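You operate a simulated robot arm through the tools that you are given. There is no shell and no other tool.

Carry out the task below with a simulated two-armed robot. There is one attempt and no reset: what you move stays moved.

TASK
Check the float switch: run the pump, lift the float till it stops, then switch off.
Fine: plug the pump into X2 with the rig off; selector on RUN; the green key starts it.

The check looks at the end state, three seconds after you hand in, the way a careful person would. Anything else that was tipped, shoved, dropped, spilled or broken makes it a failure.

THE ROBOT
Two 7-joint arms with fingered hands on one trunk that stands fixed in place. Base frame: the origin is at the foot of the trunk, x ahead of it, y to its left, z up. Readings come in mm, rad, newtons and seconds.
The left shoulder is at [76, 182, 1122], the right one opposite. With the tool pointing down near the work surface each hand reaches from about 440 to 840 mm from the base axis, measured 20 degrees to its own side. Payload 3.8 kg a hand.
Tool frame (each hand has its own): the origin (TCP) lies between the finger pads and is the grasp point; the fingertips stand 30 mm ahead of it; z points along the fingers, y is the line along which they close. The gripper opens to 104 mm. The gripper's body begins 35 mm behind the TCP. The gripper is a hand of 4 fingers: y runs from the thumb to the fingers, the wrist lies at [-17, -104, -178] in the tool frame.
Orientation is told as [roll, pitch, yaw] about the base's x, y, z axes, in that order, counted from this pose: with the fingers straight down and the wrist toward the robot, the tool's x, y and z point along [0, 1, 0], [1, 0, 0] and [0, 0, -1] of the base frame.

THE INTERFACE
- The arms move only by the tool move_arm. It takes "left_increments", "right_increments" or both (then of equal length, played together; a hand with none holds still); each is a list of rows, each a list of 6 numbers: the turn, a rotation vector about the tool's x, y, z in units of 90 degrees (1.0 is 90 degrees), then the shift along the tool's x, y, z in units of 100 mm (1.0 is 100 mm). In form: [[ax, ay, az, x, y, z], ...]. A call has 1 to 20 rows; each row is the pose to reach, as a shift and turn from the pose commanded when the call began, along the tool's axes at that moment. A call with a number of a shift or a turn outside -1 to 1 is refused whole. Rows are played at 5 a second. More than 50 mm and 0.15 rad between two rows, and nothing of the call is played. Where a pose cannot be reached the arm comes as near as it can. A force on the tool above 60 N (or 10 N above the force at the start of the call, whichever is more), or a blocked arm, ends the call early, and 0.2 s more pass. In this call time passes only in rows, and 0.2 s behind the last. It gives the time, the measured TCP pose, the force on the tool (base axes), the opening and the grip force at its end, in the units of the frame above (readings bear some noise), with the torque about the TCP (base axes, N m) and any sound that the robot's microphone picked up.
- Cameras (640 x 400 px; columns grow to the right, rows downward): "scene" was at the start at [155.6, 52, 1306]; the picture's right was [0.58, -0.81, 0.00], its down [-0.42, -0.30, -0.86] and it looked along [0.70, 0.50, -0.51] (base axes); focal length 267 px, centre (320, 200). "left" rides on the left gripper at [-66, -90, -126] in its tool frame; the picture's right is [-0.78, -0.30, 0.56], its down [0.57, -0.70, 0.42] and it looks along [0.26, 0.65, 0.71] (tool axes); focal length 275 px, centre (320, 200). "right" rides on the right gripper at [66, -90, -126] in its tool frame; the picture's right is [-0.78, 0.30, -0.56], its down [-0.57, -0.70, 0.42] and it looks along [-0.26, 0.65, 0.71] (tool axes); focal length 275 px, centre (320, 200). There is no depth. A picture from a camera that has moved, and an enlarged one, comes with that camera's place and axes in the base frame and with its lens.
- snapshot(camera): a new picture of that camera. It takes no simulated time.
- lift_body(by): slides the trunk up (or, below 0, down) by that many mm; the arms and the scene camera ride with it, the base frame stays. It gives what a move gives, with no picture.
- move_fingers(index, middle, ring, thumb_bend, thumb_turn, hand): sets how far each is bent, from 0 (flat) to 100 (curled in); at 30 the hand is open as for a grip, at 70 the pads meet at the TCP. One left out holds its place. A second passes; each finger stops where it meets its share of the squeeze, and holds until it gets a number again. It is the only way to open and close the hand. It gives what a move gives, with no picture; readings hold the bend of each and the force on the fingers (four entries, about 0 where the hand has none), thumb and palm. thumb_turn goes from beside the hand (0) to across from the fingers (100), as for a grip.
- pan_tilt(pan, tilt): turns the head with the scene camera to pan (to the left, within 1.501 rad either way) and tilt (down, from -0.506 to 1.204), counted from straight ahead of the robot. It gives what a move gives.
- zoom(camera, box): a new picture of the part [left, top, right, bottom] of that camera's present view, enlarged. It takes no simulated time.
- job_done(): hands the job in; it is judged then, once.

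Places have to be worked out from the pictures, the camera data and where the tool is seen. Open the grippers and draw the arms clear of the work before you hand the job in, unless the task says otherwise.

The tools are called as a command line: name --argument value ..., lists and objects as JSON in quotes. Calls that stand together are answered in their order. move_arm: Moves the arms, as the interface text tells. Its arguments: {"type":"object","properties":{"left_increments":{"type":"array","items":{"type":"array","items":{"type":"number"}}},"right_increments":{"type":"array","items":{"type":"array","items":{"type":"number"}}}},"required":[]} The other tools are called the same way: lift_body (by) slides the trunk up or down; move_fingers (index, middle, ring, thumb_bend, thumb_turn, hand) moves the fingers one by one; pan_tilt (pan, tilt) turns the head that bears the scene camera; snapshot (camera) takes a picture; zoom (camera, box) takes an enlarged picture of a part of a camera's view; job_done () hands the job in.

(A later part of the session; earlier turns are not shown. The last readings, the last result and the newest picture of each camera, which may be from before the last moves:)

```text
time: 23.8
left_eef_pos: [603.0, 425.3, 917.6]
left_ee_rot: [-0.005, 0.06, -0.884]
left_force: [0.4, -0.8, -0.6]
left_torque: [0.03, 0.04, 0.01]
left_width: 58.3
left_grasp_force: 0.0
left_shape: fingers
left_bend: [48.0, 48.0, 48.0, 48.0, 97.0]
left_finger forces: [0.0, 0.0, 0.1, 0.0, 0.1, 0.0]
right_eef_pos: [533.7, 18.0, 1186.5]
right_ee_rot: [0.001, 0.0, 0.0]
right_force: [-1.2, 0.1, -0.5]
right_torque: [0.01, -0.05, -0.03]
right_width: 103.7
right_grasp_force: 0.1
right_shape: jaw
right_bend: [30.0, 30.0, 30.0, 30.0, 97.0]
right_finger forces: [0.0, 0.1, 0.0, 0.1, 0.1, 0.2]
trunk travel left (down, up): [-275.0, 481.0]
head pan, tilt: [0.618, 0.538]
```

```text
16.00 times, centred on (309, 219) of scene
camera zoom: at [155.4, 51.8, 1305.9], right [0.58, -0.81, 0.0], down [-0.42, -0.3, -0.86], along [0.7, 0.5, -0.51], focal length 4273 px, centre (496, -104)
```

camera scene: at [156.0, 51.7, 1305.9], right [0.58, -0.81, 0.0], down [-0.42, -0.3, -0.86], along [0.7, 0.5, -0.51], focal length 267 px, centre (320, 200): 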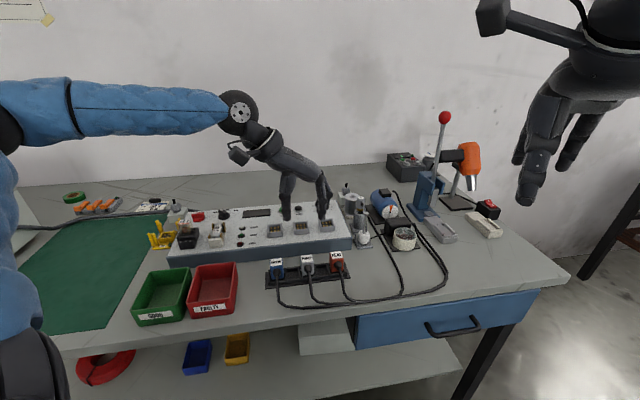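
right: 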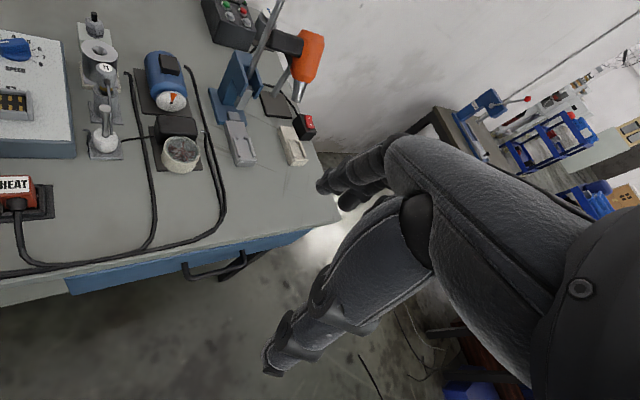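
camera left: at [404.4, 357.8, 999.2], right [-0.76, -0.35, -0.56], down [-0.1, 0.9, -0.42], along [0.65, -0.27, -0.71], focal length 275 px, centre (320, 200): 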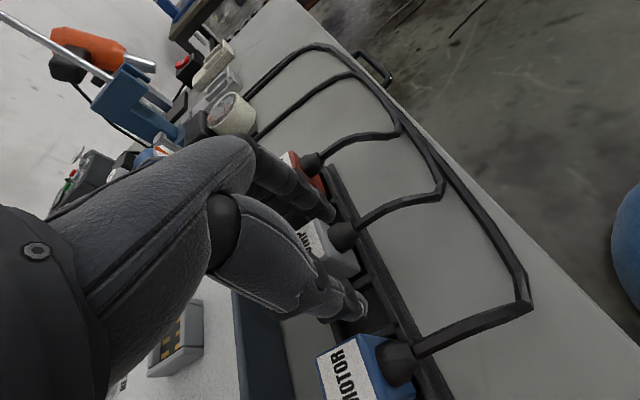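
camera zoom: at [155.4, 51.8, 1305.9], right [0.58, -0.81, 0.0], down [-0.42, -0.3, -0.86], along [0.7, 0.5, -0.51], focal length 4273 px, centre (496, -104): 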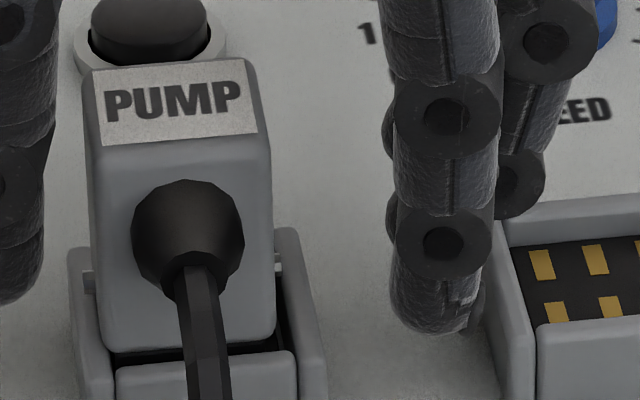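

The index is free and the plug stands in X2. I'll raise the hand 60 mm and inspect the seating from both cameras.

move_arm --left_increments '[[0, 0, 0, 0, 0, -0.2], [-0.015, 0, 0, 0, 0, -0.4], [-0.036, 0, 0, 0, 0, -0.6]]'

zoom --camera "scene" --box '[302, 208, 316, 230]'

zoom --camera "scene" --box '[300, 212, 318, 232]'

snapshot --camera "left"

```text
time: 24.6
left_eef_pos: [605.8, 424.3, 980.1]
left_ee_rot: [0.0, 0.001, -0.881]
left_force: [0.4, -1.5, 0.3]
left_torque: [0.0, -0.01, 0.01]
left_width: 58.4
left_grasp_force: 0.0
left_shape: fingers
left_bend: [48.0, 48.0, 48.0, 48.0, 97.0]
left_finger forces: [0.1, 0.0, 0.0, 0.0, 0.1, 0.0]
right_eef_pos: [532.8, 17.6, 1187.4]
right_ee_rot: [0.0, 0.002, -0.001]
right_force: [-1.3, -0.1, -0.2]
right_torque: [-0.01, 0.01, 0.01]
right_width: 103.5
right_grasp_force: 0.0
right_shape: jaw
right_bend: [30.0, 30.0, 30.0, 30.0, 97.0]
right_finger forces: [0.0, 0.0, 0.0, 0.0, 0.0, 0.0]
trunk travel left (down, up): [-275.0, 481.0]
head pan, tilt: [0.618, 0.538]
```

```text
16.00 times, centred on (309, 219) of scene
camera zoom: at [155.4, 51.8, 1306.0], right [0.58, -0.81, 0.0], down [-0.42, -0.3, -0.86], along [0.7, 0.5, -0.51], focal length 4273 px, centre (496, -104)
```

zoom: 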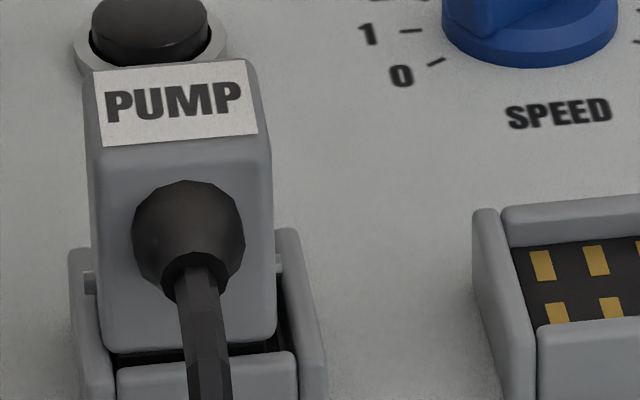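

```text
16.00 times, centred on (309, 222) of scene
camera zoom: at [155.4, 51.8, 1306.0], right [0.58, -0.81, 0.0], down [-0.42, -0.3, -0.86], along [0.7, 0.5, -0.51], focal length 4273 px, centre (496, -152)
```

zoom: 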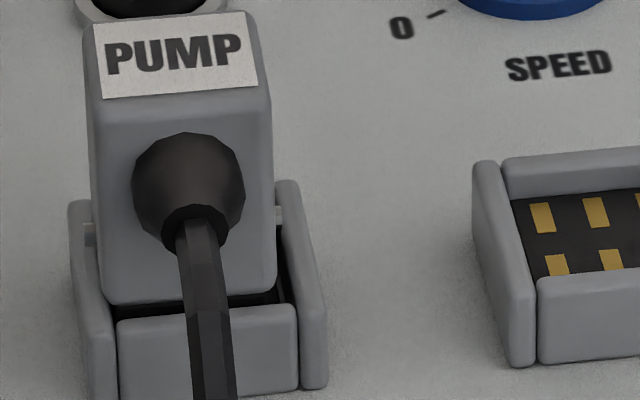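

```text
taken
camera left: at [500.3, 451.0, 1105.4], right [-0.79, -0.26, -0.56], down [0.0, 0.91, -0.43], along [0.62, -0.33, -0.71], focal length 275 px, centre (320, 200)
```

left: 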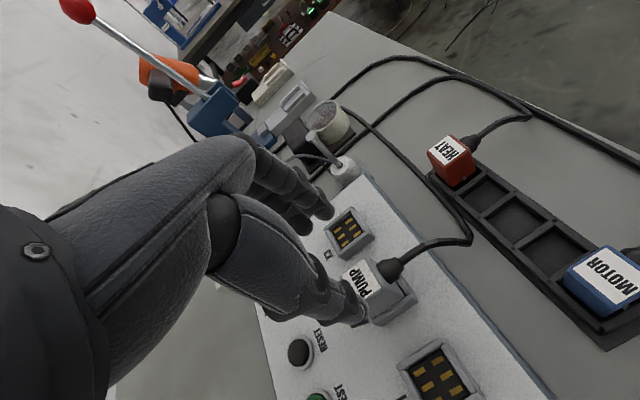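

The plug now stands level in X2 on its own. I'll zoom in the left view to see how deep it sits.

zoom --camera "left" --box '[330, 240, 430, 330]'

```text
4.44 times, centred on (380, 285) of left
camera zoom: at [500.3, 451.0, 1105.4], right [-0.79, -0.26, -0.56], down [0.0, 0.91, -0.43], along [0.62, -0.33, -0.71], focal length 1224 px, centre (53, -178)
```

zoom: 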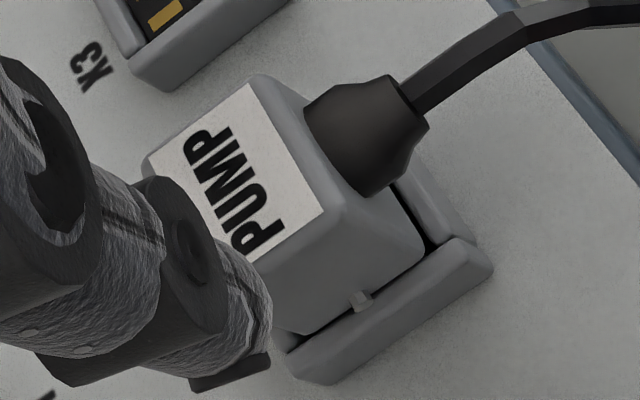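

The gray body rests flush in X2's walls with the side pegs just above the rims, so it is plugged in. Next is the selector: I'll raise the hand, straighten the fingers out of the way and leave the thumb pointing straight down as a pusher.

move_arm --left_increments '[[0, 0, 0, 0, 0, -0.25], [0, 0, 0, 0, 0, -0.5], [0, 0, 0, 0, 0, -0.75], [0, 0, 0, 0, 0, -1.0]]'

move_fingers --hand "left" --index 0 --middle 0 --ring 0 --thumb_bend 30

snapshot --camera "scene"

zoom --camera "scene" --box '[160, 190, 420, 310]'

```text
time: 25.6
left_eef_pos: [605.6, 422.8, 1081.1]
left_ee_rot: [-0.001, -0.001, -0.881]
left_force: [-0.7, 0.0, 0.7]
left_torque: [0.02, 0.01, 0.0]
left_width: 58.6
left_grasp_force: 0.2
left_shape: fingers
left_bend: [48.0, 48.0, 48.0, 48.0, 97.0]
left_finger forces: [0.0, 0.0, 0.0, 0.0, 0.0, 0.0]
right_eef_pos: [530.8, 16.9, 1187.9]
right_ee_rot: [0.0, -0.001, 0.0]
right_force: [-0.5, 0.6, -0.1]
right_torque: [-0.04, 0.0, -0.01]
right_width: 103.4
right_grasp_force: 0.0
right_shape: jaw
right_bend: [30.0, 30.0, 30.0, 30.0, 97.0]
right_finger forces: [0.1, 0.1, 0.1, 0.0, 0.0, 0.1]
trunk travel left (down, up): [-275.0, 481.0]
head pan, tilt: [0.618, 0.538]
```

```text
time: 26.6
left_eef_pos: [606.4, 423.4, 1079.9]
left_ee_rot: [-0.002, 0.0, -0.88]
left_force: [-0.7, 1.1, 0.9]
left_torque: [0.01, 0.03, -0.02]
left_width: 143.3
left_grasp_force: 0.1
left_shape: fingers
left_bend: [0.0, 0.0, 0.0, 30.0, 97.0]
left_finger forces: [0.0, 0.0, 0.1, 0.0, 0.0, 0.0]
right_eef_pos: [532.2, 17.8, 1186.9]
right_ee_rot: [0.001, 0.001, 0.0]
right_force: [-0.5, 0.3, -0.7]
right_torque: [0.03, -0.01, 0.02]
right_width: 103.9
right_grasp_force: 0.0
right_shape: jaw
right_bend: [30.0, 30.0, 30.0, 30.0, 97.0]
right_finger forces: [0.0, 0.0, 0.1, 0.0, 0.0, 0.0]
trunk travel left (down, up): [-275.0, 481.0]
head pan, tilt: [0.618, 0.538]
```

```text
taken
camera scene: at [155.7, 52.0, 1306.0], right [0.58, -0.81, 0.0], down [-0.42, -0.3, -0.86], along [0.7, 0.5, -0.51], focal length 267 px, centre (320, 200)
```

scene: 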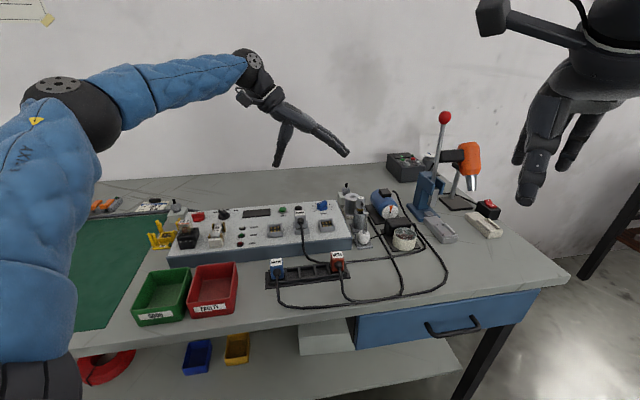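

```text
2.46 times, centred on (290, 250) of scene
camera zoom: at [155.7, 52.0, 1306.0], right [0.58, -0.81, 0.0], down [-0.42, -0.3, -0.86], along [0.7, 0.5, -0.51], focal length 657 px, centre (394, 77)
```

zoom: 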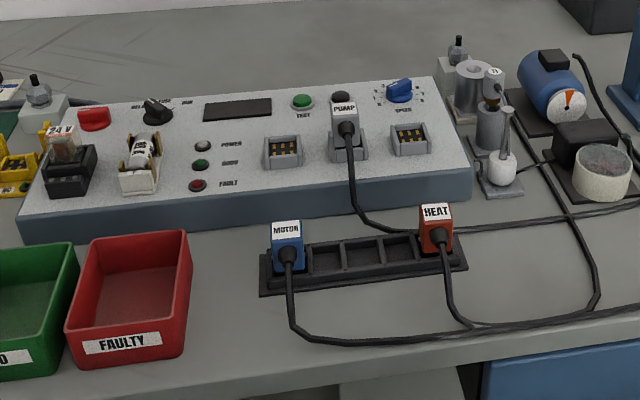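

The pump plug is in X2, with MOTOR and HEAT untouched in the holder. Now I'll carry the hand over to the selector and turn it to yaw 0.

move_arm --left_increments '[[0, 0, -0.09, 0.1, -0.2, 0], [0, 0, -0.18, 0.2, -0.4, 0], [0, 0, -0.27, 0.3, -0.6, 0], [0, 0, -0.36, 0.4, -0.8, 0], [0, 0, -0.45, 0.5, -1.0, 0], [0, 0, -0.56, 0.5, -1.0, 0]]'

snapshot --camera "scene"

```text
refused: row 6 steps farther than a row can; nothing moved
```

```text
taken
camera scene: at [155.7, 52.0, 1306.0], right [0.58, -0.81, 0.0], down [-0.42, -0.3, -0.86], along [0.7, 0.5, -0.51], focal length 267 px, centre (320, 200)
```

scene: 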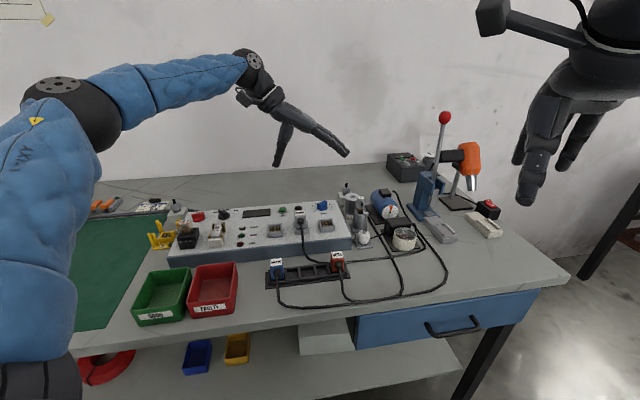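

The last step turned too far per row; I'll spread the turn evenly over 7 rows.

move_arm --left_increments '[[0, 0, -0.08, 0.07, -0.143, 0], [0, 0, -0.16, 0.14, -0.286, 0], [0, 0, -0.24, 0.21, -0.43, 0], [0, 0, -0.32, 0.29, -0.57, 0], [0, 0, -0.4, 0.36, -0.714, 0], [0, 0, -0.48, 0.43, -0.857, 0], [0, 0, -0.56, 0.5, -1.0, 0]]'

snapshot --camera "scene"

```text
time: 28.2
left_eef_pos: [581.7, 532.1, 1080.4]
left_ee_rot: [-0.001, 0.001, 0.0]
left_force: [0.1, -0.3, -0.3]
left_torque: [-0.01, 0.0, 0.01]
left_width: 143.4
left_grasp_force: 0.0
left_shape: fingers
left_bend: [0.0, 0.0, 0.0, 30.0, 97.0]
left_finger forces: [0.0, 0.0, 0.1, 0.1, 0.0, 0.1]
right_eef_pos: [533.1, 18.2, 1187.4]
right_ee_rot: [-0.001, -0.001, 0.001]
right_force: [1.0, -0.6, 0.9]
right_torque: [0.0, -0.02, 0.0]
right_width: 103.7
right_grasp_force: 0.0
right_shape: jaw
right_bend: [30.0, 30.0, 30.0, 30.0, 97.0]
right_finger forces: [0.0, 0.0, 0.0, 0.0, 0.0, 0.1]
trunk travel left (down, up): [-275.0, 481.0]
head pan, tilt: [0.618, 0.538]
```

```text
taken
camera scene: at [155.5, 52.1, 1306.0], right [0.58, -0.81, 0.0], down [-0.42, -0.3, -0.86], along [0.7, 0.5, -0.51], focal length 267 px, centre (320, 200)
```

scene: 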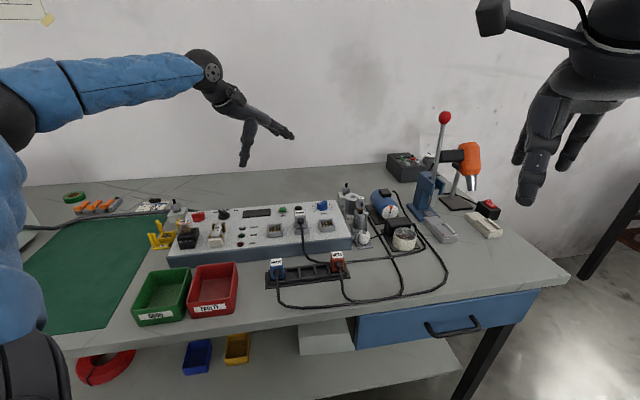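

Yaw is 0. I'll move toward a spot above the selector's left side (TCP about [552, 650, 1010]).

move_arm --left_increments '[[0, 0, 0, 0.25, -0.1, 0.15], [0, 0, 0, 0.5, -0.2, 0.3], [0, 0, 0, 0.75, -0.3, 0.45], [0, 0, 0, 1.0, -0.3, 0.6]]'

snapshot --camera "left"

zoom --camera "scene" --box '[140, 140, 300, 260]'

```text
time: 29.2
left_eef_pos: [549.9, 632.7, 1017.8]
left_ee_rot: [0.0, 0.0, -0.002]
left_force: [0.0, 0.2, -1.0]
left_torque: [0.02, -0.01, 0.0]
left_width: 143.4
left_grasp_force: 0.1
left_shape: fingers
left_bend: [0.0, 0.0, 0.0, 30.0, 97.0]
left_finger forces: [0.1, 0.0, 0.0, 0.0, 0.0, 0.0]
right_eef_pos: [533.3, 18.6, 1186.8]
right_ee_rot: [-0.002, -0.001, -0.001]
right_force: [0.6, 0.5, 0.4]
right_torque: [0.02, -0.01, 0.0]
right_width: 103.5
right_grasp_force: 0.0
right_shape: jaw
right_bend: [30.0, 30.0, 30.0, 30.0, 97.0]
right_finger forces: [0.0, 0.1, 0.0, 0.0, 0.0, 0.0]
trunk travel left (down, up): [-275.0, 481.0]
head pan, tilt: [0.618, 0.538]
```

```text
taken
camera left: at [462.6, 566.9, 1144.7], right [-0.3, -0.78, -0.56], down [-0.7, 0.57, -0.42], along [0.65, 0.26, -0.71], focal length 275 px, centre (320, 200)
```

left: 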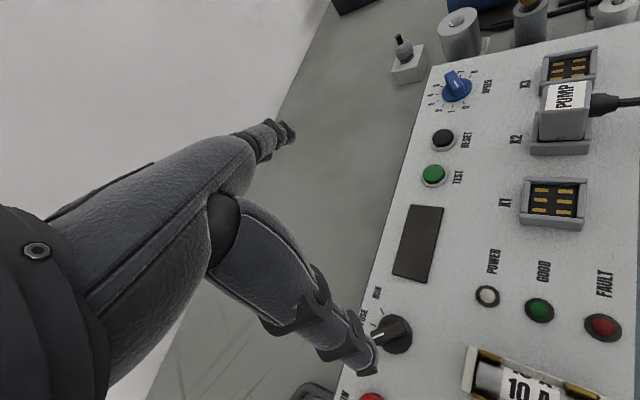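

```text
3.33 times, centred on (220, 200) of scene
camera zoom: at [156.1, 52.2, 1305.9], right [0.58, -0.81, 0.0], down [-0.42, -0.3, -0.86], along [0.7, 0.5, -0.51], focal length 890 px, centre (653, 200)
```

zoom: 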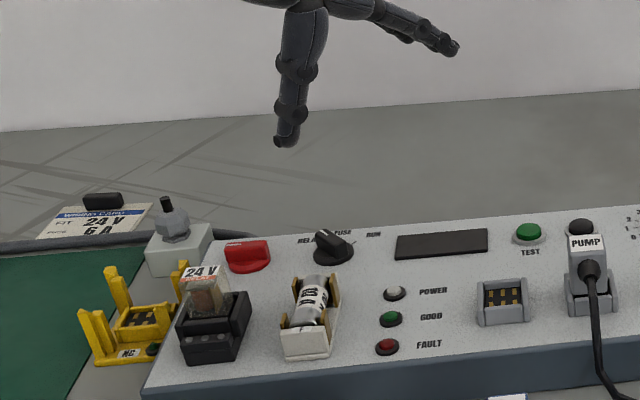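

Good view of both the plug in X2 and the selector under the thumb. Zooming on both.

zoom --camera "left" --box '[500, 50, 640, 170]'

zoom --camera "left" --box '[310, 270, 430, 400]'

```text
3.33 times, centred on (570, 110) of left
camera zoom: at [462.6, 566.9, 1144.7], right [-0.3, -0.78, -0.56], down [-0.7, 0.57, -0.42], along [0.65, 0.26, -0.71], focal length 918 px, centre (-513, 500)
```

zoom: 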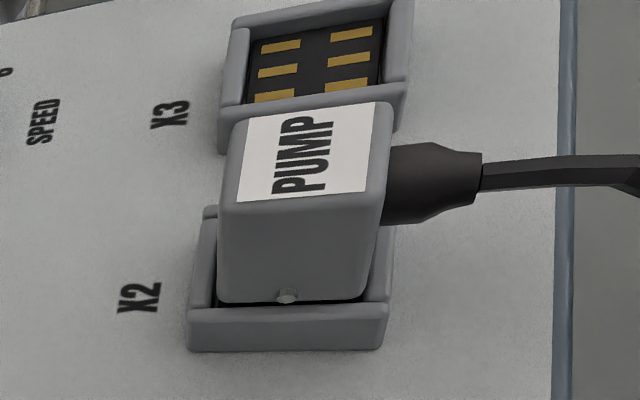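

```text
3.08 times, centred on (370, 335) of left
camera zoom: at [462.6, 566.9, 1144.7], right [-0.3, -0.78, -0.56], down [-0.7, 0.57, -0.42], along [0.65, 0.26, -0.71], focal length 847 px, centre (166, -215)
```

zoom: 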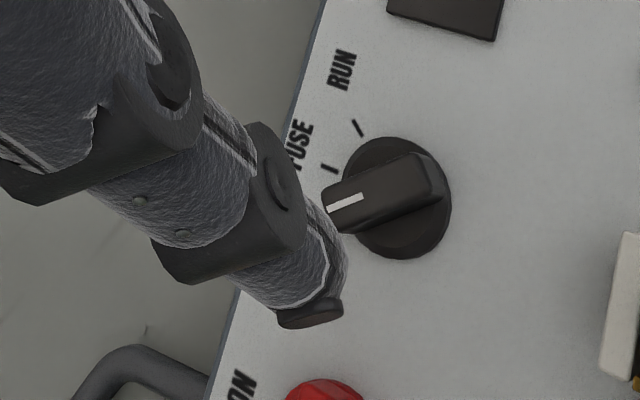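

The plug is well seated in X2. For the selector, I get the knob centre at [518.5, 650], bar top z≈886, panel z≈866; the thumb centre is about 62 mm behind the TCP. I'll place the thumb on the −x side of the bar's pointer end, still above it, and check.

move_arm --left_increments '[[0, 0, 0, 0.16, 0.045, 0.3], [0, 0, 0, 0.32, 0.09, 0.6], [0, 0, 0, 0.32, 0.09, 0.8]]'

zoom --camera "left" --box '[310, 270, 450, 400]'

zoom --camera "scene" --box '[180, 170, 260, 240]'

```text
time: 30.0
left_eef_pos: [558.1, 666.0, 939.0]
left_ee_rot: [0.001, 0.0, -0.001]
left_force: [0.3, -0.2, 0.3]
left_torque: [0.01, 0.01, 0.0]
left_width: 143.4
left_grasp_force: 0.1
left_shape: fingers
left_bend: [0.0, 0.0, 0.0, 30.0, 97.0]
left_finger forces: [0.0, 0.0, 0.1, 0.0, 0.0, 0.0]
right_eef_pos: [533.5, 17.4, 1187.8]
right_ee_rot: [-0.001, 0.001, 0.001]
right_force: [0.3, -0.2, 0.2]
right_torque: [0.01, 0.02, -0.04]
right_width: 103.5
right_grasp_force: 0.1
right_shape: jaw
right_bend: [30.0, 30.0, 30.0, 30.0, 97.0]
right_finger forces: [0.0, 0.0, 0.0, 0.1, 0.0, 0.0]
trunk travel left (down, up): [-275.0, 481.0]
head pan, tilt: [0.618, 0.538]
```

```text
3.08 times, centred on (380, 335) of left
camera zoom: at [470.4, 600.0, 1065.2], right [-0.3, -0.78, -0.56], down [-0.7, 0.57, -0.43], along [0.65, 0.26, -0.71], focal length 847 px, centre (135, -215)
```

zoom: 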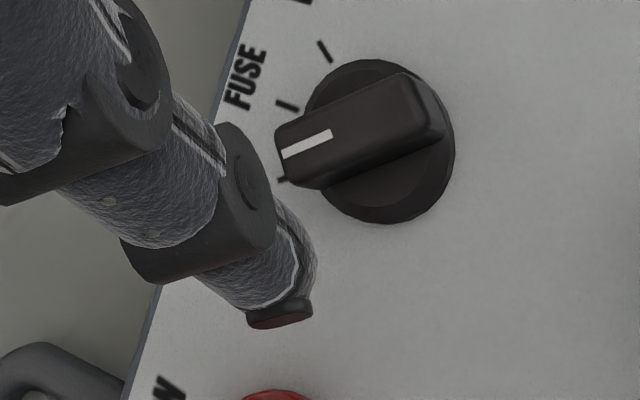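

```text
5.71 times, centred on (220, 205) of scene
camera zoom: at [155.7, 52.3, 1305.9], right [0.58, -0.81, 0.0], down [-0.42, -0.3, -0.86], along [0.7, 0.5, -0.51], focal length 1526 px, centre (891, 171)
```

zoom: 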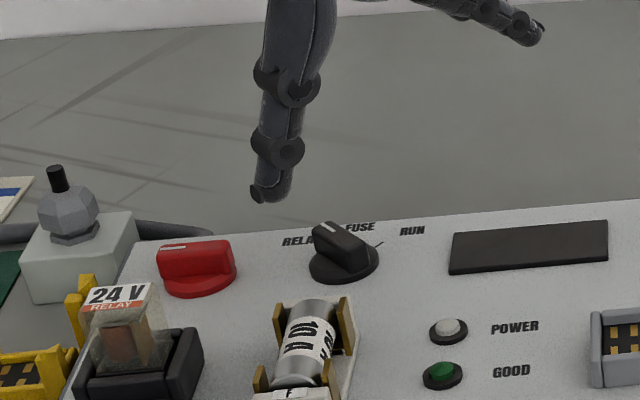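

The thumb tip (≈[497, 667, 909]) is clear to the left of the selector bar. I'll lower it 33 mm so the tip overlaps the bar by about 10 mm without touching the panel.

move_arm --left_increments '[[0, 0, 0, 0, 0, 0.15], [0, 0, 0, 0, 0, 0.26], [0, 0, 0, 0, 0, 0.33]]'

zoom --camera "left" --box '[310, 270, 450, 400]'

zoom --camera "scene" --box '[190, 185, 260, 235]'

```text
time: 30.8
left_eef_pos: [559.1, 664.7, 908.3]
left_ee_rot: [-0.001, 0.0, -0.002]
left_force: [0.2, 1.0, 0.0]
left_torque: [0.01, -0.02, 0.02]
left_width: 143.4
left_grasp_force: 0.1
left_shape: fingers
left_bend: [0.0, 0.0, 0.0, 30.0, 97.0]
left_finger forces: [0.0, 0.1, 0.0, 0.0, 0.1, 0.0]
right_eef_pos: [532.0, 17.8, 1186.6]
right_ee_rot: [0.001, 0.0, 0.0]
right_force: [-0.1, -0.8, 0.8]
right_torque: [-0.01, -0.01, -0.04]
right_width: 103.5
right_grasp_force: 0.1
right_shape: jaw
right_bend: [30.0, 30.0, 30.0, 30.0, 97.0]
right_finger forces: [0.0, 0.1, 0.0, 0.0, 0.1, 0.0]
trunk travel left (down, up): [-275.0, 481.0]
head pan, tilt: [0.618, 0.538]
```

```text
3.08 times, centred on (380, 335) of left
camera zoom: at [472.0, 598.7, 1032.9], right [-0.3, -0.78, -0.56], down [-0.7, 0.57, -0.42], along [0.65, 0.26, -0.71], focal length 847 px, centre (135, -215)
```

zoom: 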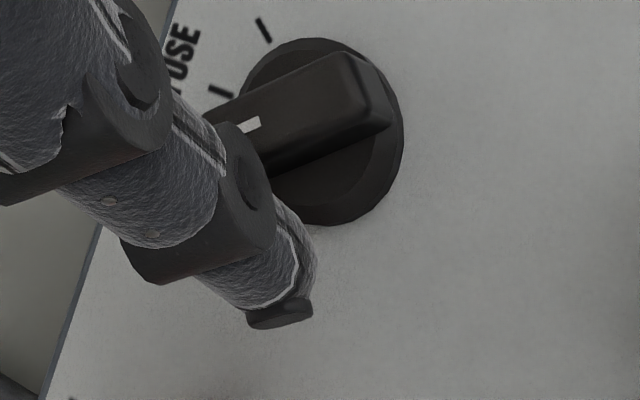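

```text
8.00 times, centred on (225, 210) of scene
camera zoom: at [155.8, 52.2, 1305.9], right [0.58, -0.81, 0.0], down [-0.42, -0.3, -0.86], along [0.7, 0.5, -0.51], focal length 2137 px, centre (1080, 120)
```

zoom: 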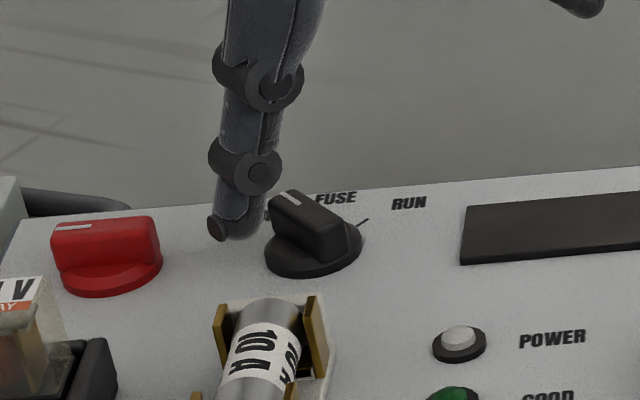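

The thumb tip sits left of the bar's pointer end. I'll sweep it along the arc to push the pointer clockwise, first to about the FUSE angle.

move_arm --left_increments '[[0, 0, 0, 0.0, 0.04, 0], [0, 0, 0, 0.0, 0.08, 0], [0, 0, 0, 0.015, 0.11, 0], [0, 0, 0, 0.03, 0.135, 0], [0, 0, 0, 0.04, 0.165, 0], [0, 0, 0, 0.047, 0.197, 0]]'

zoom --camera "left" --box '[310, 270, 450, 400]'

zoom --camera "scene" --box '[190, 185, 260, 235]'

```text
time: 32.2
left_eef_pos: [577.6, 668.4, 906.7]
left_ee_rot: [0.0, -0.002, 0.0]
left_force: [-3.3, -0.3, 1.1]
left_torque: [0.0, 0.12, -0.05]
left_width: 148.1
left_grasp_force: 1.1
left_shape: fingers
left_bend: [0.0, 0.0, 0.0, 25.0, 97.0]
left_finger forces: [0.0, 0.0, 0.0, 0.0, 3.0, 0.1]
right_eef_pos: [532.5, 17.9, 1186.3]
right_ee_rot: [-0.001, -0.001, -0.001]
right_force: [-0.2, -0.3, 0.5]
right_torque: [0.01, 0.0, 0.02]
right_width: 103.8
right_grasp_force: 0.1
right_shape: jaw
right_bend: [30.0, 30.0, 30.0, 30.0, 97.0]
right_finger forces: [0.0, 0.1, 0.0, 0.0, 0.1, 0.0]
trunk travel left (down, up): [-275.0, 481.0]
head pan, tilt: [0.618, 0.538]
```

```text
3.08 times, centred on (380, 335) of left
camera zoom: at [491.4, 601.7, 1032.4], right [-0.3, -0.78, -0.56], down [-0.7, 0.57, -0.42], along [0.65, 0.26, -0.71], focal length 847 px, centre (135, -215)
```

zoom: 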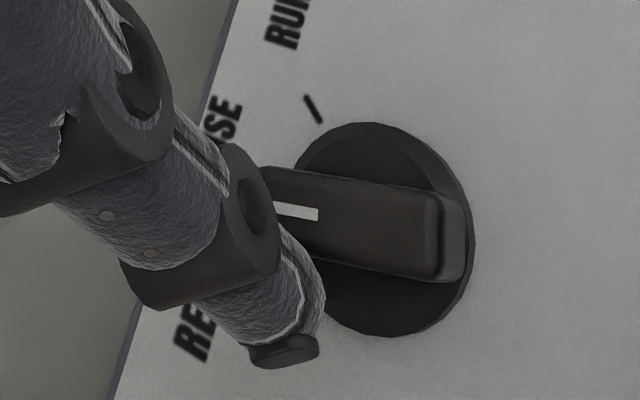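

```text
8.00 times, centred on (225, 210) of scene
camera zoom: at [155.2, 51.9, 1306.0], right [0.58, -0.81, 0.0], down [-0.42, -0.3, -0.86], along [0.7, 0.5, -0.51], focal length 2137 px, centre (1080, 120)
```

zoom: 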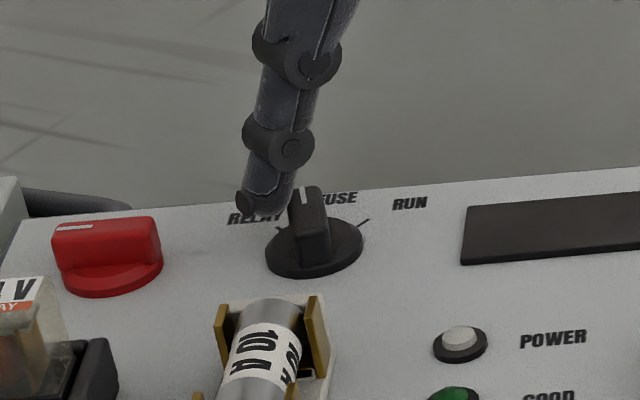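

The bar has moved to about 60° (thumb flexes a few mm under 3 N). I'll continue the arc with a bit of lead so it passes FUSE and reaches RUN.

move_arm --left_increments '[[0, 0, 0, 0.01, 0.035, 0], [0, 0, 0, 0.01, 0.07, 0], [0, 0, 0, 0.0, 0.1, 0], [0, 0, 0, -0.02, 0.125, 0], [0, 0, 0, -0.045, 0.145, 0], [0, 0, 0, -0.07, 0.155, 0], [0, 0, 0, -0.085, 0.165, 0]]'

zoom --camera "left" --box '[310, 270, 450, 400]'

zoom --camera "scene" --box '[190, 185, 260, 235]'

```text
time: 33.8
left_eef_pos: [595.4, 661.1, 906.4]
left_ee_rot: [0.0, -0.001, -0.001]
left_force: [-3.1, 4.6, 2.6]
left_torque: [0.1, 0.29, -0.33]
left_width: 149.3
left_grasp_force: 3.0
left_shape: fingers
left_bend: [0.0, 0.0, 0.0, 24.0, 100.0]
left_finger forces: [0.0, 0.0, 0.0, 0.0, 5.5, 0.0]
right_eef_pos: [531.9, 18.5, 1187.4]
right_ee_rot: [0.0, 0.0, 0.0]
right_force: [-1.5, -0.9, -0.6]
right_torque: [0.0, -0.02, -0.01]
right_width: 103.3
right_grasp_force: 0.0
right_shape: jaw
right_bend: [30.0, 30.0, 30.0, 30.0, 97.0]
right_finger forces: [0.0, 0.1, 0.0, 0.0, 0.0, 0.0]
trunk travel left (down, up): [-275.0, 481.0]
head pan, tilt: [0.618, 0.538]
```

```text
3.08 times, centred on (380, 335) of left
camera zoom: at [507.6, 594.5, 1032.4], right [-0.3, -0.78, -0.56], down [-0.7, 0.57, -0.42], along [0.65, 0.26, -0.71], focal length 847 px, centre (135, -215)
```

zoom: 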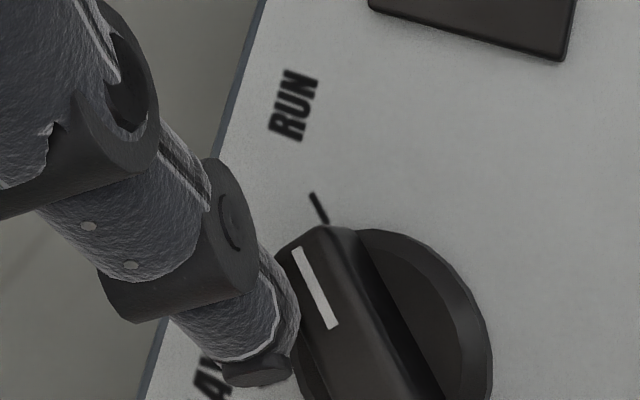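

```text
8.00 times, centred on (225, 210) of scene
camera zoom: at [155.1, 52.4, 1306.0], right [0.58, -0.81, 0.0], down [-0.42, -0.3, -0.86], along [0.7, 0.5, -0.51], focal length 2137 px, centre (1080, 120)
```

zoom: 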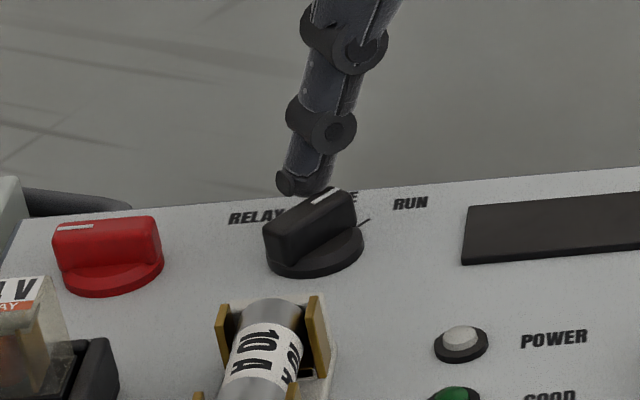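

The pointer is at about 7°, almost on the RUN tick (~4.5°). I'll push a few mm more toward −y, then back off to see where it settles.

move_arm --left_increments '[[0, 0, 0, -0.02, 0.01, 0], [0, 0, 0, -0.04, 0.015, 0], [0, 0, 0, -0.05, 0.015, 0]]'

zoom --camera "left" --box '[310, 270, 450, 400]'

```text
time: 34.6
left_eef_pos: [597.7, 654.8, 908.5]
left_ee_rot: [-0.002, -0.003, -0.002]
left_force: [-0.9, 3.8, 7.7]
left_torque: [0.11, 0.51, -0.26]
left_width: 149.6
left_grasp_force: 3.7
left_shape: fingers
left_bend: [0.0, 0.0, 0.0, 23.0, 100.0]
left_finger forces: [0.1, 0.0, 0.0, 0.0, 7.4, 0.0]
right_eef_pos: [531.9, 18.3, 1188.4]
right_ee_rot: [-0.002, -0.001, 0.0]
right_force: [1.2, 0.5, 0.2]
right_torque: [-0.02, 0.0, 0.04]
right_width: 103.9
right_grasp_force: 0.1
right_shape: jaw
right_bend: [30.0, 30.0, 30.0, 30.0, 97.0]
right_finger forces: [0.0, 0.1, 0.0, 0.1, 0.0, 0.0]
trunk travel left (down, up): [-275.0, 481.0]
head pan, tilt: [0.618, 0.538]
```

```text
3.08 times, centred on (380, 335) of left
camera zoom: at [510.1, 587.1, 1033.5], right [-0.3, -0.78, -0.56], down [-0.7, 0.57, -0.43], along [0.65, 0.26, -0.71], focal length 847 px, centre (135, -215)
```

zoom: 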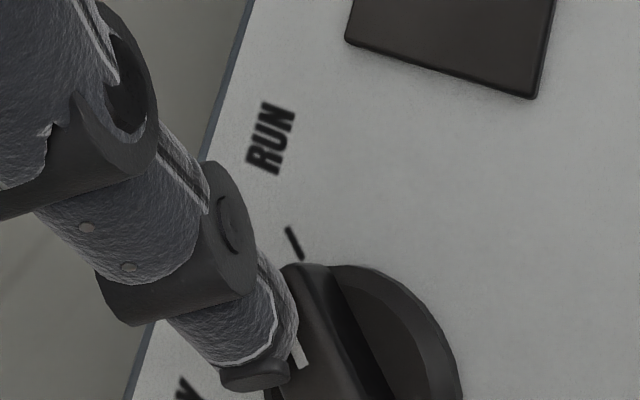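

The thumb is starting to ride up the bar (7.7 N vertical), so the knob is probably at its stop. I'll lift straight up and inspect.

move_arm --left_increments '[[0, 0, 0, 0.02, 0, -0.05], [0, 0, 0, 0.04, 0, -0.2], [0, 0, 0, 0.2, 0, -0.5], [0, 0, 0, 0.5, 0, -0.8]]'

snapshot --camera "left"

zoom --camera "scene" --box '[190, 185, 260, 235]'

```text
time: 35.6
left_eef_pos: [595.3, 694.0, 988.8]
left_ee_rot: [0.003, 0.002, -0.005]
left_force: [0.6, -1.5, -0.3]
left_torque: [0.07, 0.03, -0.01]
left_width: 143.8
left_grasp_force: 0.0
left_shape: fingers
left_bend: [0.0, 0.0, 0.0, 30.0, 97.0]
left_finger forces: [0.1, 0.0, 0.0, 0.1, 0.0, 0.0]
left hand out of reach, approached as far as the arm can: row 4
right_eef_pos: [533.5, 17.4, 1186.9]
right_ee_rot: [0.002, 0.003, 0.001]
right_force: [-0.5, 0.2, -0.6]
right_torque: [0.01, 0.04, -0.03]
right_width: 103.4
right_grasp_force: 0.0
right_shape: jaw
right_bend: [30.0, 30.0, 30.0, 30.0, 97.0]
right_finger forces: [0.0, 0.0, 0.1, 0.1, 0.0, 0.0]
trunk travel left (down, up): [-275.0, 481.0]
head pan, tilt: [0.618, 0.538]
```

```text
taken
camera left: at [508.5, 628.0, 1116.0], right [-0.3, -0.77, -0.56], down [-0.7, 0.58, -0.42], along [0.65, 0.26, -0.71], focal length 275 px, centre (320, 200)
```

left: 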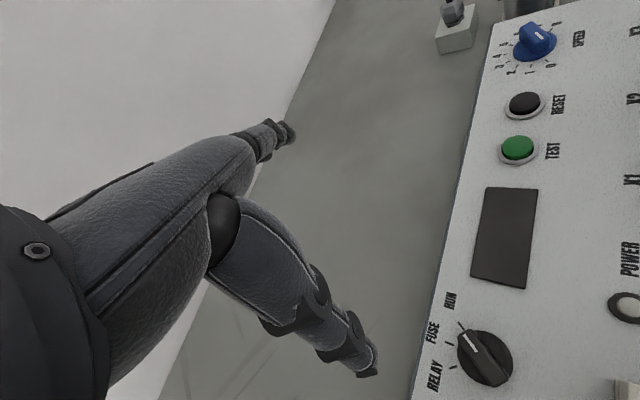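

```text
8.00 times, centred on (225, 210) of scene
camera zoom: at [156.2, 51.2, 1305.9], right [0.58, -0.81, 0.0], down [-0.42, -0.3, -0.86], along [0.7, 0.5, -0.51], focal length 2137 px, centre (1080, 120)
```

zoom: 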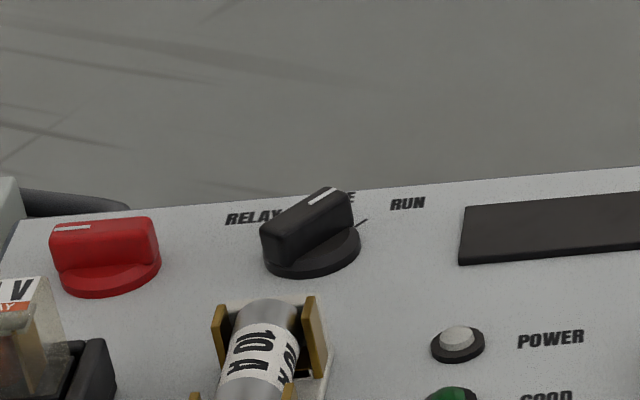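

The knob appears to point at the RUN tick now. Zooming to verify.

zoom --camera "left" --box '[415, 280, 535, 400]'

```text
3.33 times, centred on (475, 340) of left
camera zoom: at [508.5, 628.0, 1116.0], right [-0.3, -0.77, -0.56], down [-0.7, 0.58, -0.42], along [0.65, 0.26, -0.71], focal length 918 px, centre (-197, -267)
```

zoom: 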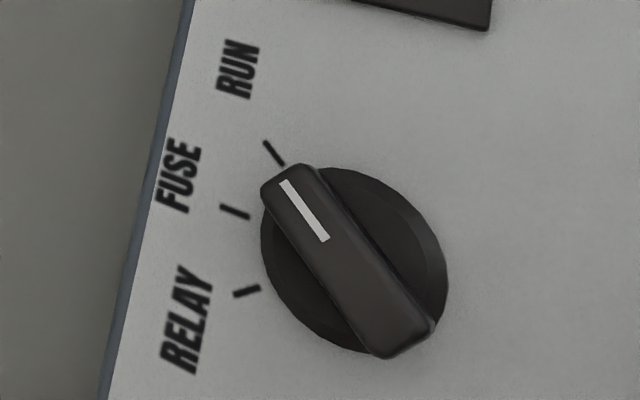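

Selector is on RUN. Next I'll turn the red knob to ON by pushing the tail end of its bar (centre ≈ [470, 700]) clockwise; first I move the hand back toward a reachable pose above it.

move_arm --left_increments '[[0, 0, 0, 0, -0.2, 0.0], [0, 0, 0, 0, -0.4, 0.1]]'

snapshot --camera "left"

zoom --camera "scene" --box '[160, 150, 240, 240]'

```text
time: 36.2
left_eef_pos: [558.0, 695.5, 980.3]
left_ee_rot: [-0.001, 0.001, -0.004]
left_force: [0.1, -0.3, 0.4]
left_torque: [-0.03, 0.01, -0.02]
left_width: 143.7
left_grasp_force: 0.1
left_shape: fingers
left_bend: [0.0, 0.0, 0.0, 30.0, 97.0]
left_finger forces: [0.0, 0.0, 0.0, 0.1, 0.0, 0.0]
right_eef_pos: [532.5, 18.1, 1187.0]
right_ee_rot: [0.0, 0.0, 0.0]
right_force: [0.3, 0.2, -0.1]
right_torque: [0.0, -0.04, -0.02]
right_width: 103.8
right_grasp_force: 0.1
right_shape: jaw
right_bend: [30.0, 30.0, 30.0, 30.0, 97.0]
right_finger forces: [0.0, 0.0, 0.0, 0.0, 0.0, 0.1]
trunk travel left (down, up): [-275.0, 481.0]
head pan, tilt: [0.618, 0.538]
```

```text
taken
camera left: at [470.0, 630.4, 1105.8], right [-0.3, -0.78, -0.56], down [-0.7, 0.57, -0.42], along [0.65, 0.26, -0.71], focal length 275 px, centre (320, 200)
```

left: 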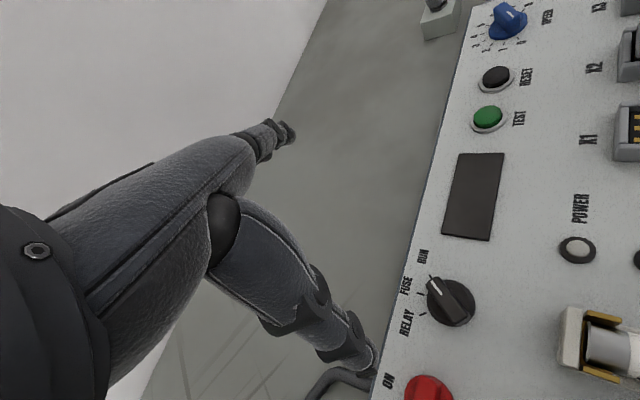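

```text
4.44 times, centred on (200, 195) of scene
camera zoom: at [155.6, 52.5, 1305.9], right [0.58, -0.81, 0.0], down [-0.42, -0.3, -0.86], along [0.7, 0.5, -0.51], focal length 1187 px, centre (853, 222)
```

zoom: 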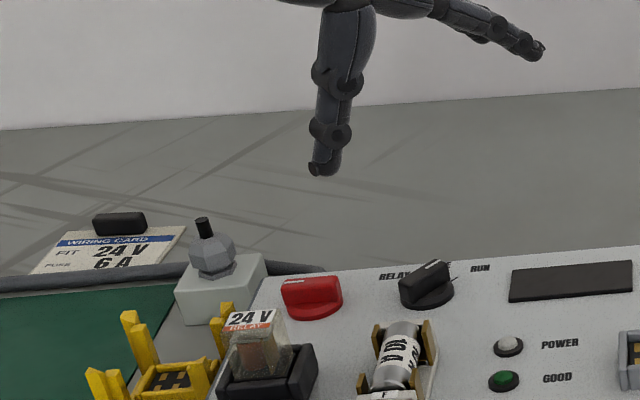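

The commanded pose follows the reached one. I'll move the thumb over the start point (thumb ≈ [494, 708]) and lower to tip z≈910 for a check.

move_arm --left_increments '[[0, 0, 0, 0.13, -0.02, 0.0], [0, 0, 0, 0.13, -0.02, 0.2], [0, 0, 0, 0.13, -0.02, 0.4]]'

snapshot --camera "left"

zoom --camera "scene" --box '[160, 180, 240, 230]'

```text
time: 37.0
left_eef_pos: [553.3, 710.8, 940.0]
left_ee_rot: [-0.001, 0.001, -0.003]
left_force: [-0.8, -0.6, -0.6]
left_torque: [0.02, 0.02, 0.02]
left_width: 143.8
left_grasp_force: 0.1
left_shape: fingers
left_bend: [0.0, 0.0, 0.0, 30.0, 97.0]
left_finger forces: [0.0, 0.0, 0.0, 0.1, 0.1, 0.0]
right_eef_pos: [532.9, 18.4, 1186.6]
right_ee_rot: [0.001, -0.001, 0.0]
right_force: [0.5, 0.2, 0.0]
right_torque: [0.02, 0.01, -0.01]
right_width: 103.8
right_grasp_force: 0.0
right_shape: jaw
right_bend: [30.0, 30.0, 30.0, 30.0, 97.0]
right_finger forces: [0.0, 0.0, 0.0, 0.1, 0.0, 0.1]
trunk travel left (down, up): [-275.0, 481.0]
head pan, tilt: [0.618, 0.538]
```

```text
taken
camera left: at [465.9, 644.9, 1064.9], right [-0.3, -0.78, -0.56], down [-0.7, 0.57, -0.42], along [0.65, 0.26, -0.71], focal length 275 px, centre (320, 200)
```

left: 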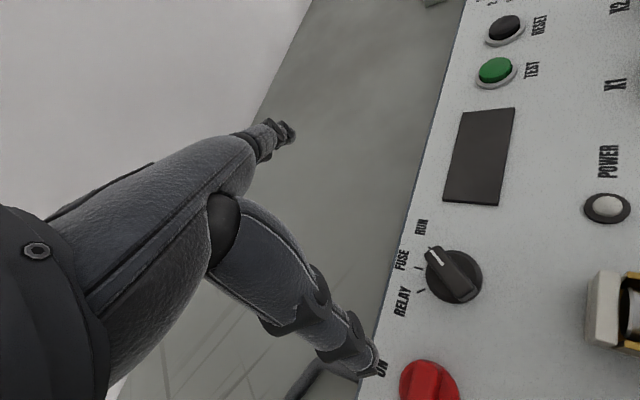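

```text
8.00 times, centred on (200, 205) of scene
camera zoom: at [155.9, 52.3, 1305.9], right [0.58, -0.81, 0.0], down [-0.42, -0.3, -0.86], along [0.7, 0.5, -0.51], focal length 2137 px, centre (1280, 160)
```

zoom: 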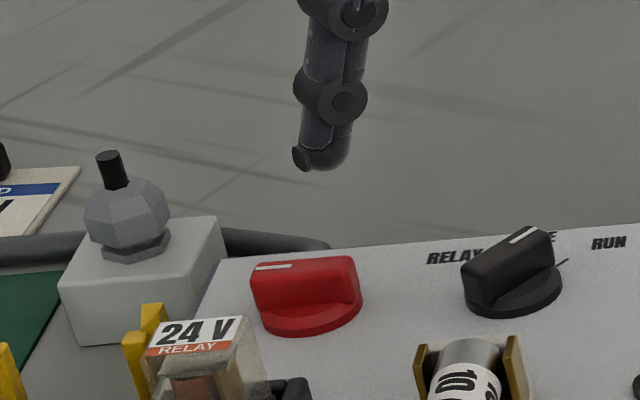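

The thumb tip is near [493, 711] and the red bar's tail end is at [482, 686]; the thumb will come down on the far side of the tail. I'll adjust slightly and lower 34 mm.

move_arm --left_increments '[[0, 0, 0, -0.02, 0.03, 0.12], [0, 0, 0, -0.02, 0.03, 0.24], [0, 0, 0, -0.02, 0.03, 0.34]]'

snapshot --camera "left"

zoom --camera "scene" --box '[160, 180, 240, 230]'

```text
time: 37.8
left_eef_pos: [557.1, 709.9, 906.1]
left_ee_rot: [0.0, 0.002, -0.003]
left_force: [-0.9, 0.3, -0.3]
left_torque: [0.02, 0.0, -0.02]
left_width: 143.9
left_grasp_force: 0.0
left_shape: fingers
left_bend: [0.0, 0.0, 0.0, 30.0, 97.0]
left_finger forces: [0.0, 0.0, 0.0, 0.0, 0.0, 0.1]
right_eef_pos: [532.2, 18.6, 1186.7]
right_ee_rot: [-0.001, 0.0, -0.001]
right_force: [-1.3, -0.4, 0.2]
right_torque: [0.0, 0.0, 0.02]
right_width: 103.7
right_grasp_force: 0.1
right_shape: jaw
right_bend: [30.0, 30.0, 30.0, 30.0, 97.0]
right_finger forces: [0.0, 0.0, 0.0, 0.0, 0.1, 0.0]
trunk travel left (down, up): [-275.0, 481.0]
head pan, tilt: [0.618, 0.538]
```

```text
taken
camera left: at [469.1, 642.5, 1031.4], right [-0.3, -0.78, -0.56], down [-0.7, 0.57, -0.42], along [0.65, 0.26, -0.71], focal length 275 px, centre (320, 200)
```

left: 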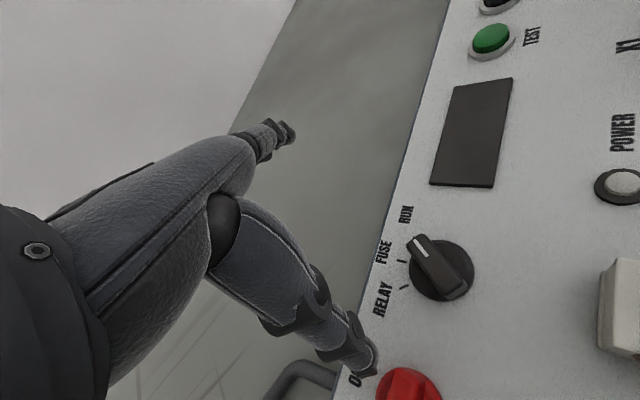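

```text
8.00 times, centred on (200, 205) of scene
camera zoom: at [155.9, 52.1, 1305.9], right [0.58, -0.81, 0.0], down [-0.42, -0.3, -0.86], along [0.7, 0.5, -0.51], focal length 2137 px, centre (1280, 160)
```

zoom: 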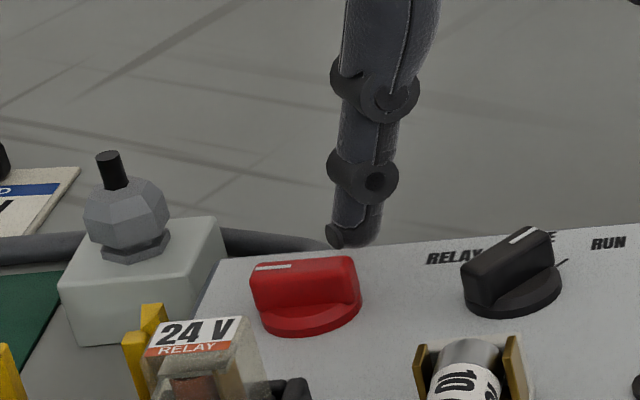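

The thumb is right behind the red bar's tail end. I'll sweep it along the arc toward me to rotate the knob clockwise from OFF to ON.

move_arm --left_increments '[[0, 0, 0, -0.04, -0.03, 0], [0, 0, 0, -0.075, -0.06, 0], [0, 0, 0, -0.11, -0.085, 0], [0, 0, 0, -0.139, -0.103, 0], [0, 0, 0, -0.173, -0.118, 0], [0, 0, 0, -0.195, -0.135, 0], [0, 0, 0, -0.213, -0.153, 0]]'

zoom --camera "scene" --box '[160, 180, 240, 230]'

```text
time: 39.4
left_eef_pos: [541.4, 686.8, 905.4]
left_ee_rot: [0.001, -0.001, -0.002]
left_force: [3.6, -0.1, 1.4]
left_torque: [0.01, -0.04, -0.04]
left_width: 139.9
left_grasp_force: 1.5
left_shape: fingers
left_bend: [0.0, 0.0, 0.0, 33.0, 98.0]
left_finger forces: [0.0, 0.0, 0.0, 0.0, 2.5, 0.0]
right_eef_pos: [533.6, 18.2, 1187.2]
right_ee_rot: [0.001, -0.001, -0.001]
right_force: [0.2, -0.2, 0.2]
right_torque: [0.0, 0.0, 0.01]
right_width: 103.7
right_grasp_force: 0.0
right_shape: jaw
right_bend: [30.0, 30.0, 30.0, 30.0, 97.0]
right_finger forces: [0.0, 0.0, 0.0, 0.1, 0.1, 0.1]
trunk travel left (down, up): [-275.0, 481.0]
head pan, tilt: [0.618, 0.538]
```

```text
8.00 times, centred on (200, 205) of scene
camera zoom: at [155.9, 52.0, 1306.0], right [0.58, -0.81, 0.0], down [-0.42, -0.3, -0.86], along [0.7, 0.5, -0.51], focal length 2137 px, centre (1280, 160)
```

zoom: 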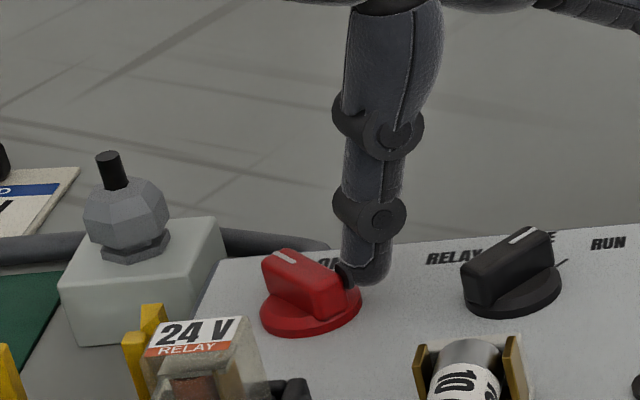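

The red knob is turning (about half-way). I'll continue the sweep to the ON position.

move_arm --left_increments '[[0, 0, 0, -0.015, -0.024, 0], [0, 0, 0, -0.028, -0.048, 0], [0, 0, 0, -0.033, -0.07, 0], [0, 0, 0, -0.033, -0.09, 0], [0, 0, 0, -0.026, -0.112, 0], [0, 0, 0, -0.015, -0.13, 0]]'

zoom --camera "scene" --box '[160, 180, 240, 230]'

snapshot --camera "left"

```text
time: 40.8
left_eef_pos: [530.0, 685.1, 903.0]
left_ee_rot: [-0.003, 0.001, -0.002]
left_force: [2.3, -1.7, -1.1]
left_torque: [-0.05, -0.09, 0.11]
left_width: 139.0
left_grasp_force: 1.8
left_shape: fingers
left_bend: [0.0, 0.0, 0.0, 33.0, 96.0]
left_finger forces: [0.0, 0.0, 0.0, 0.0, 3.6, 0.1]
right_eef_pos: [533.8, 19.0, 1186.9]
right_ee_rot: [0.0, 0.001, 0.0]
right_force: [-0.4, -0.1, 0.0]
right_torque: [-0.03, 0.01, 0.02]
right_width: 103.6
right_grasp_force: 0.0
right_shape: jaw
right_bend: [30.0, 30.0, 30.0, 30.0, 97.0]
right_finger forces: [0.0, 0.0, 0.0, 0.0, 0.0, 0.1]
trunk travel left (down, up): [-275.0, 481.0]
head pan, tilt: [0.618, 0.538]
```

```text
8.00 times, centred on (200, 205) of scene
camera zoom: at [156.0, 51.8, 1305.9], right [0.58, -0.81, 0.0], down [-0.42, -0.3, -0.86], along [0.7, 0.5, -0.51], focal length 2137 px, centre (1280, 160)
```

zoom: 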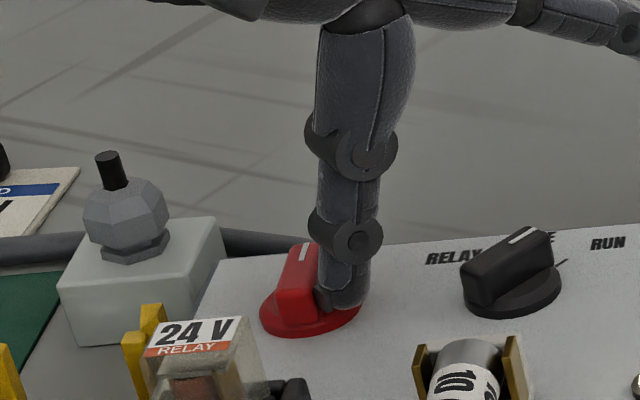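

```text
taken
camera left: at [441.6, 619.5, 1029.3], right [-0.3, -0.78, -0.56], down [-0.7, 0.57, -0.42], along [0.65, 0.26, -0.71], focal length 275 px, centre (320, 200)
```

left: 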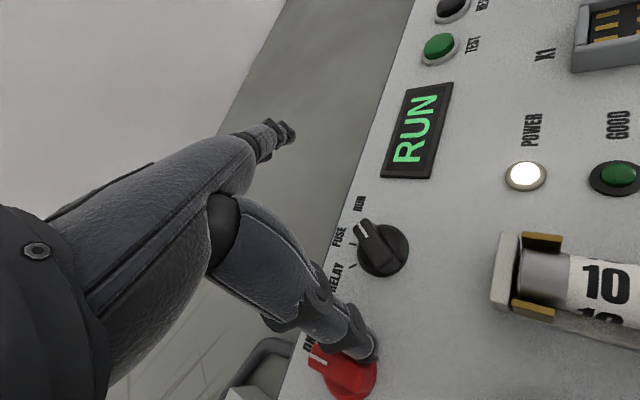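

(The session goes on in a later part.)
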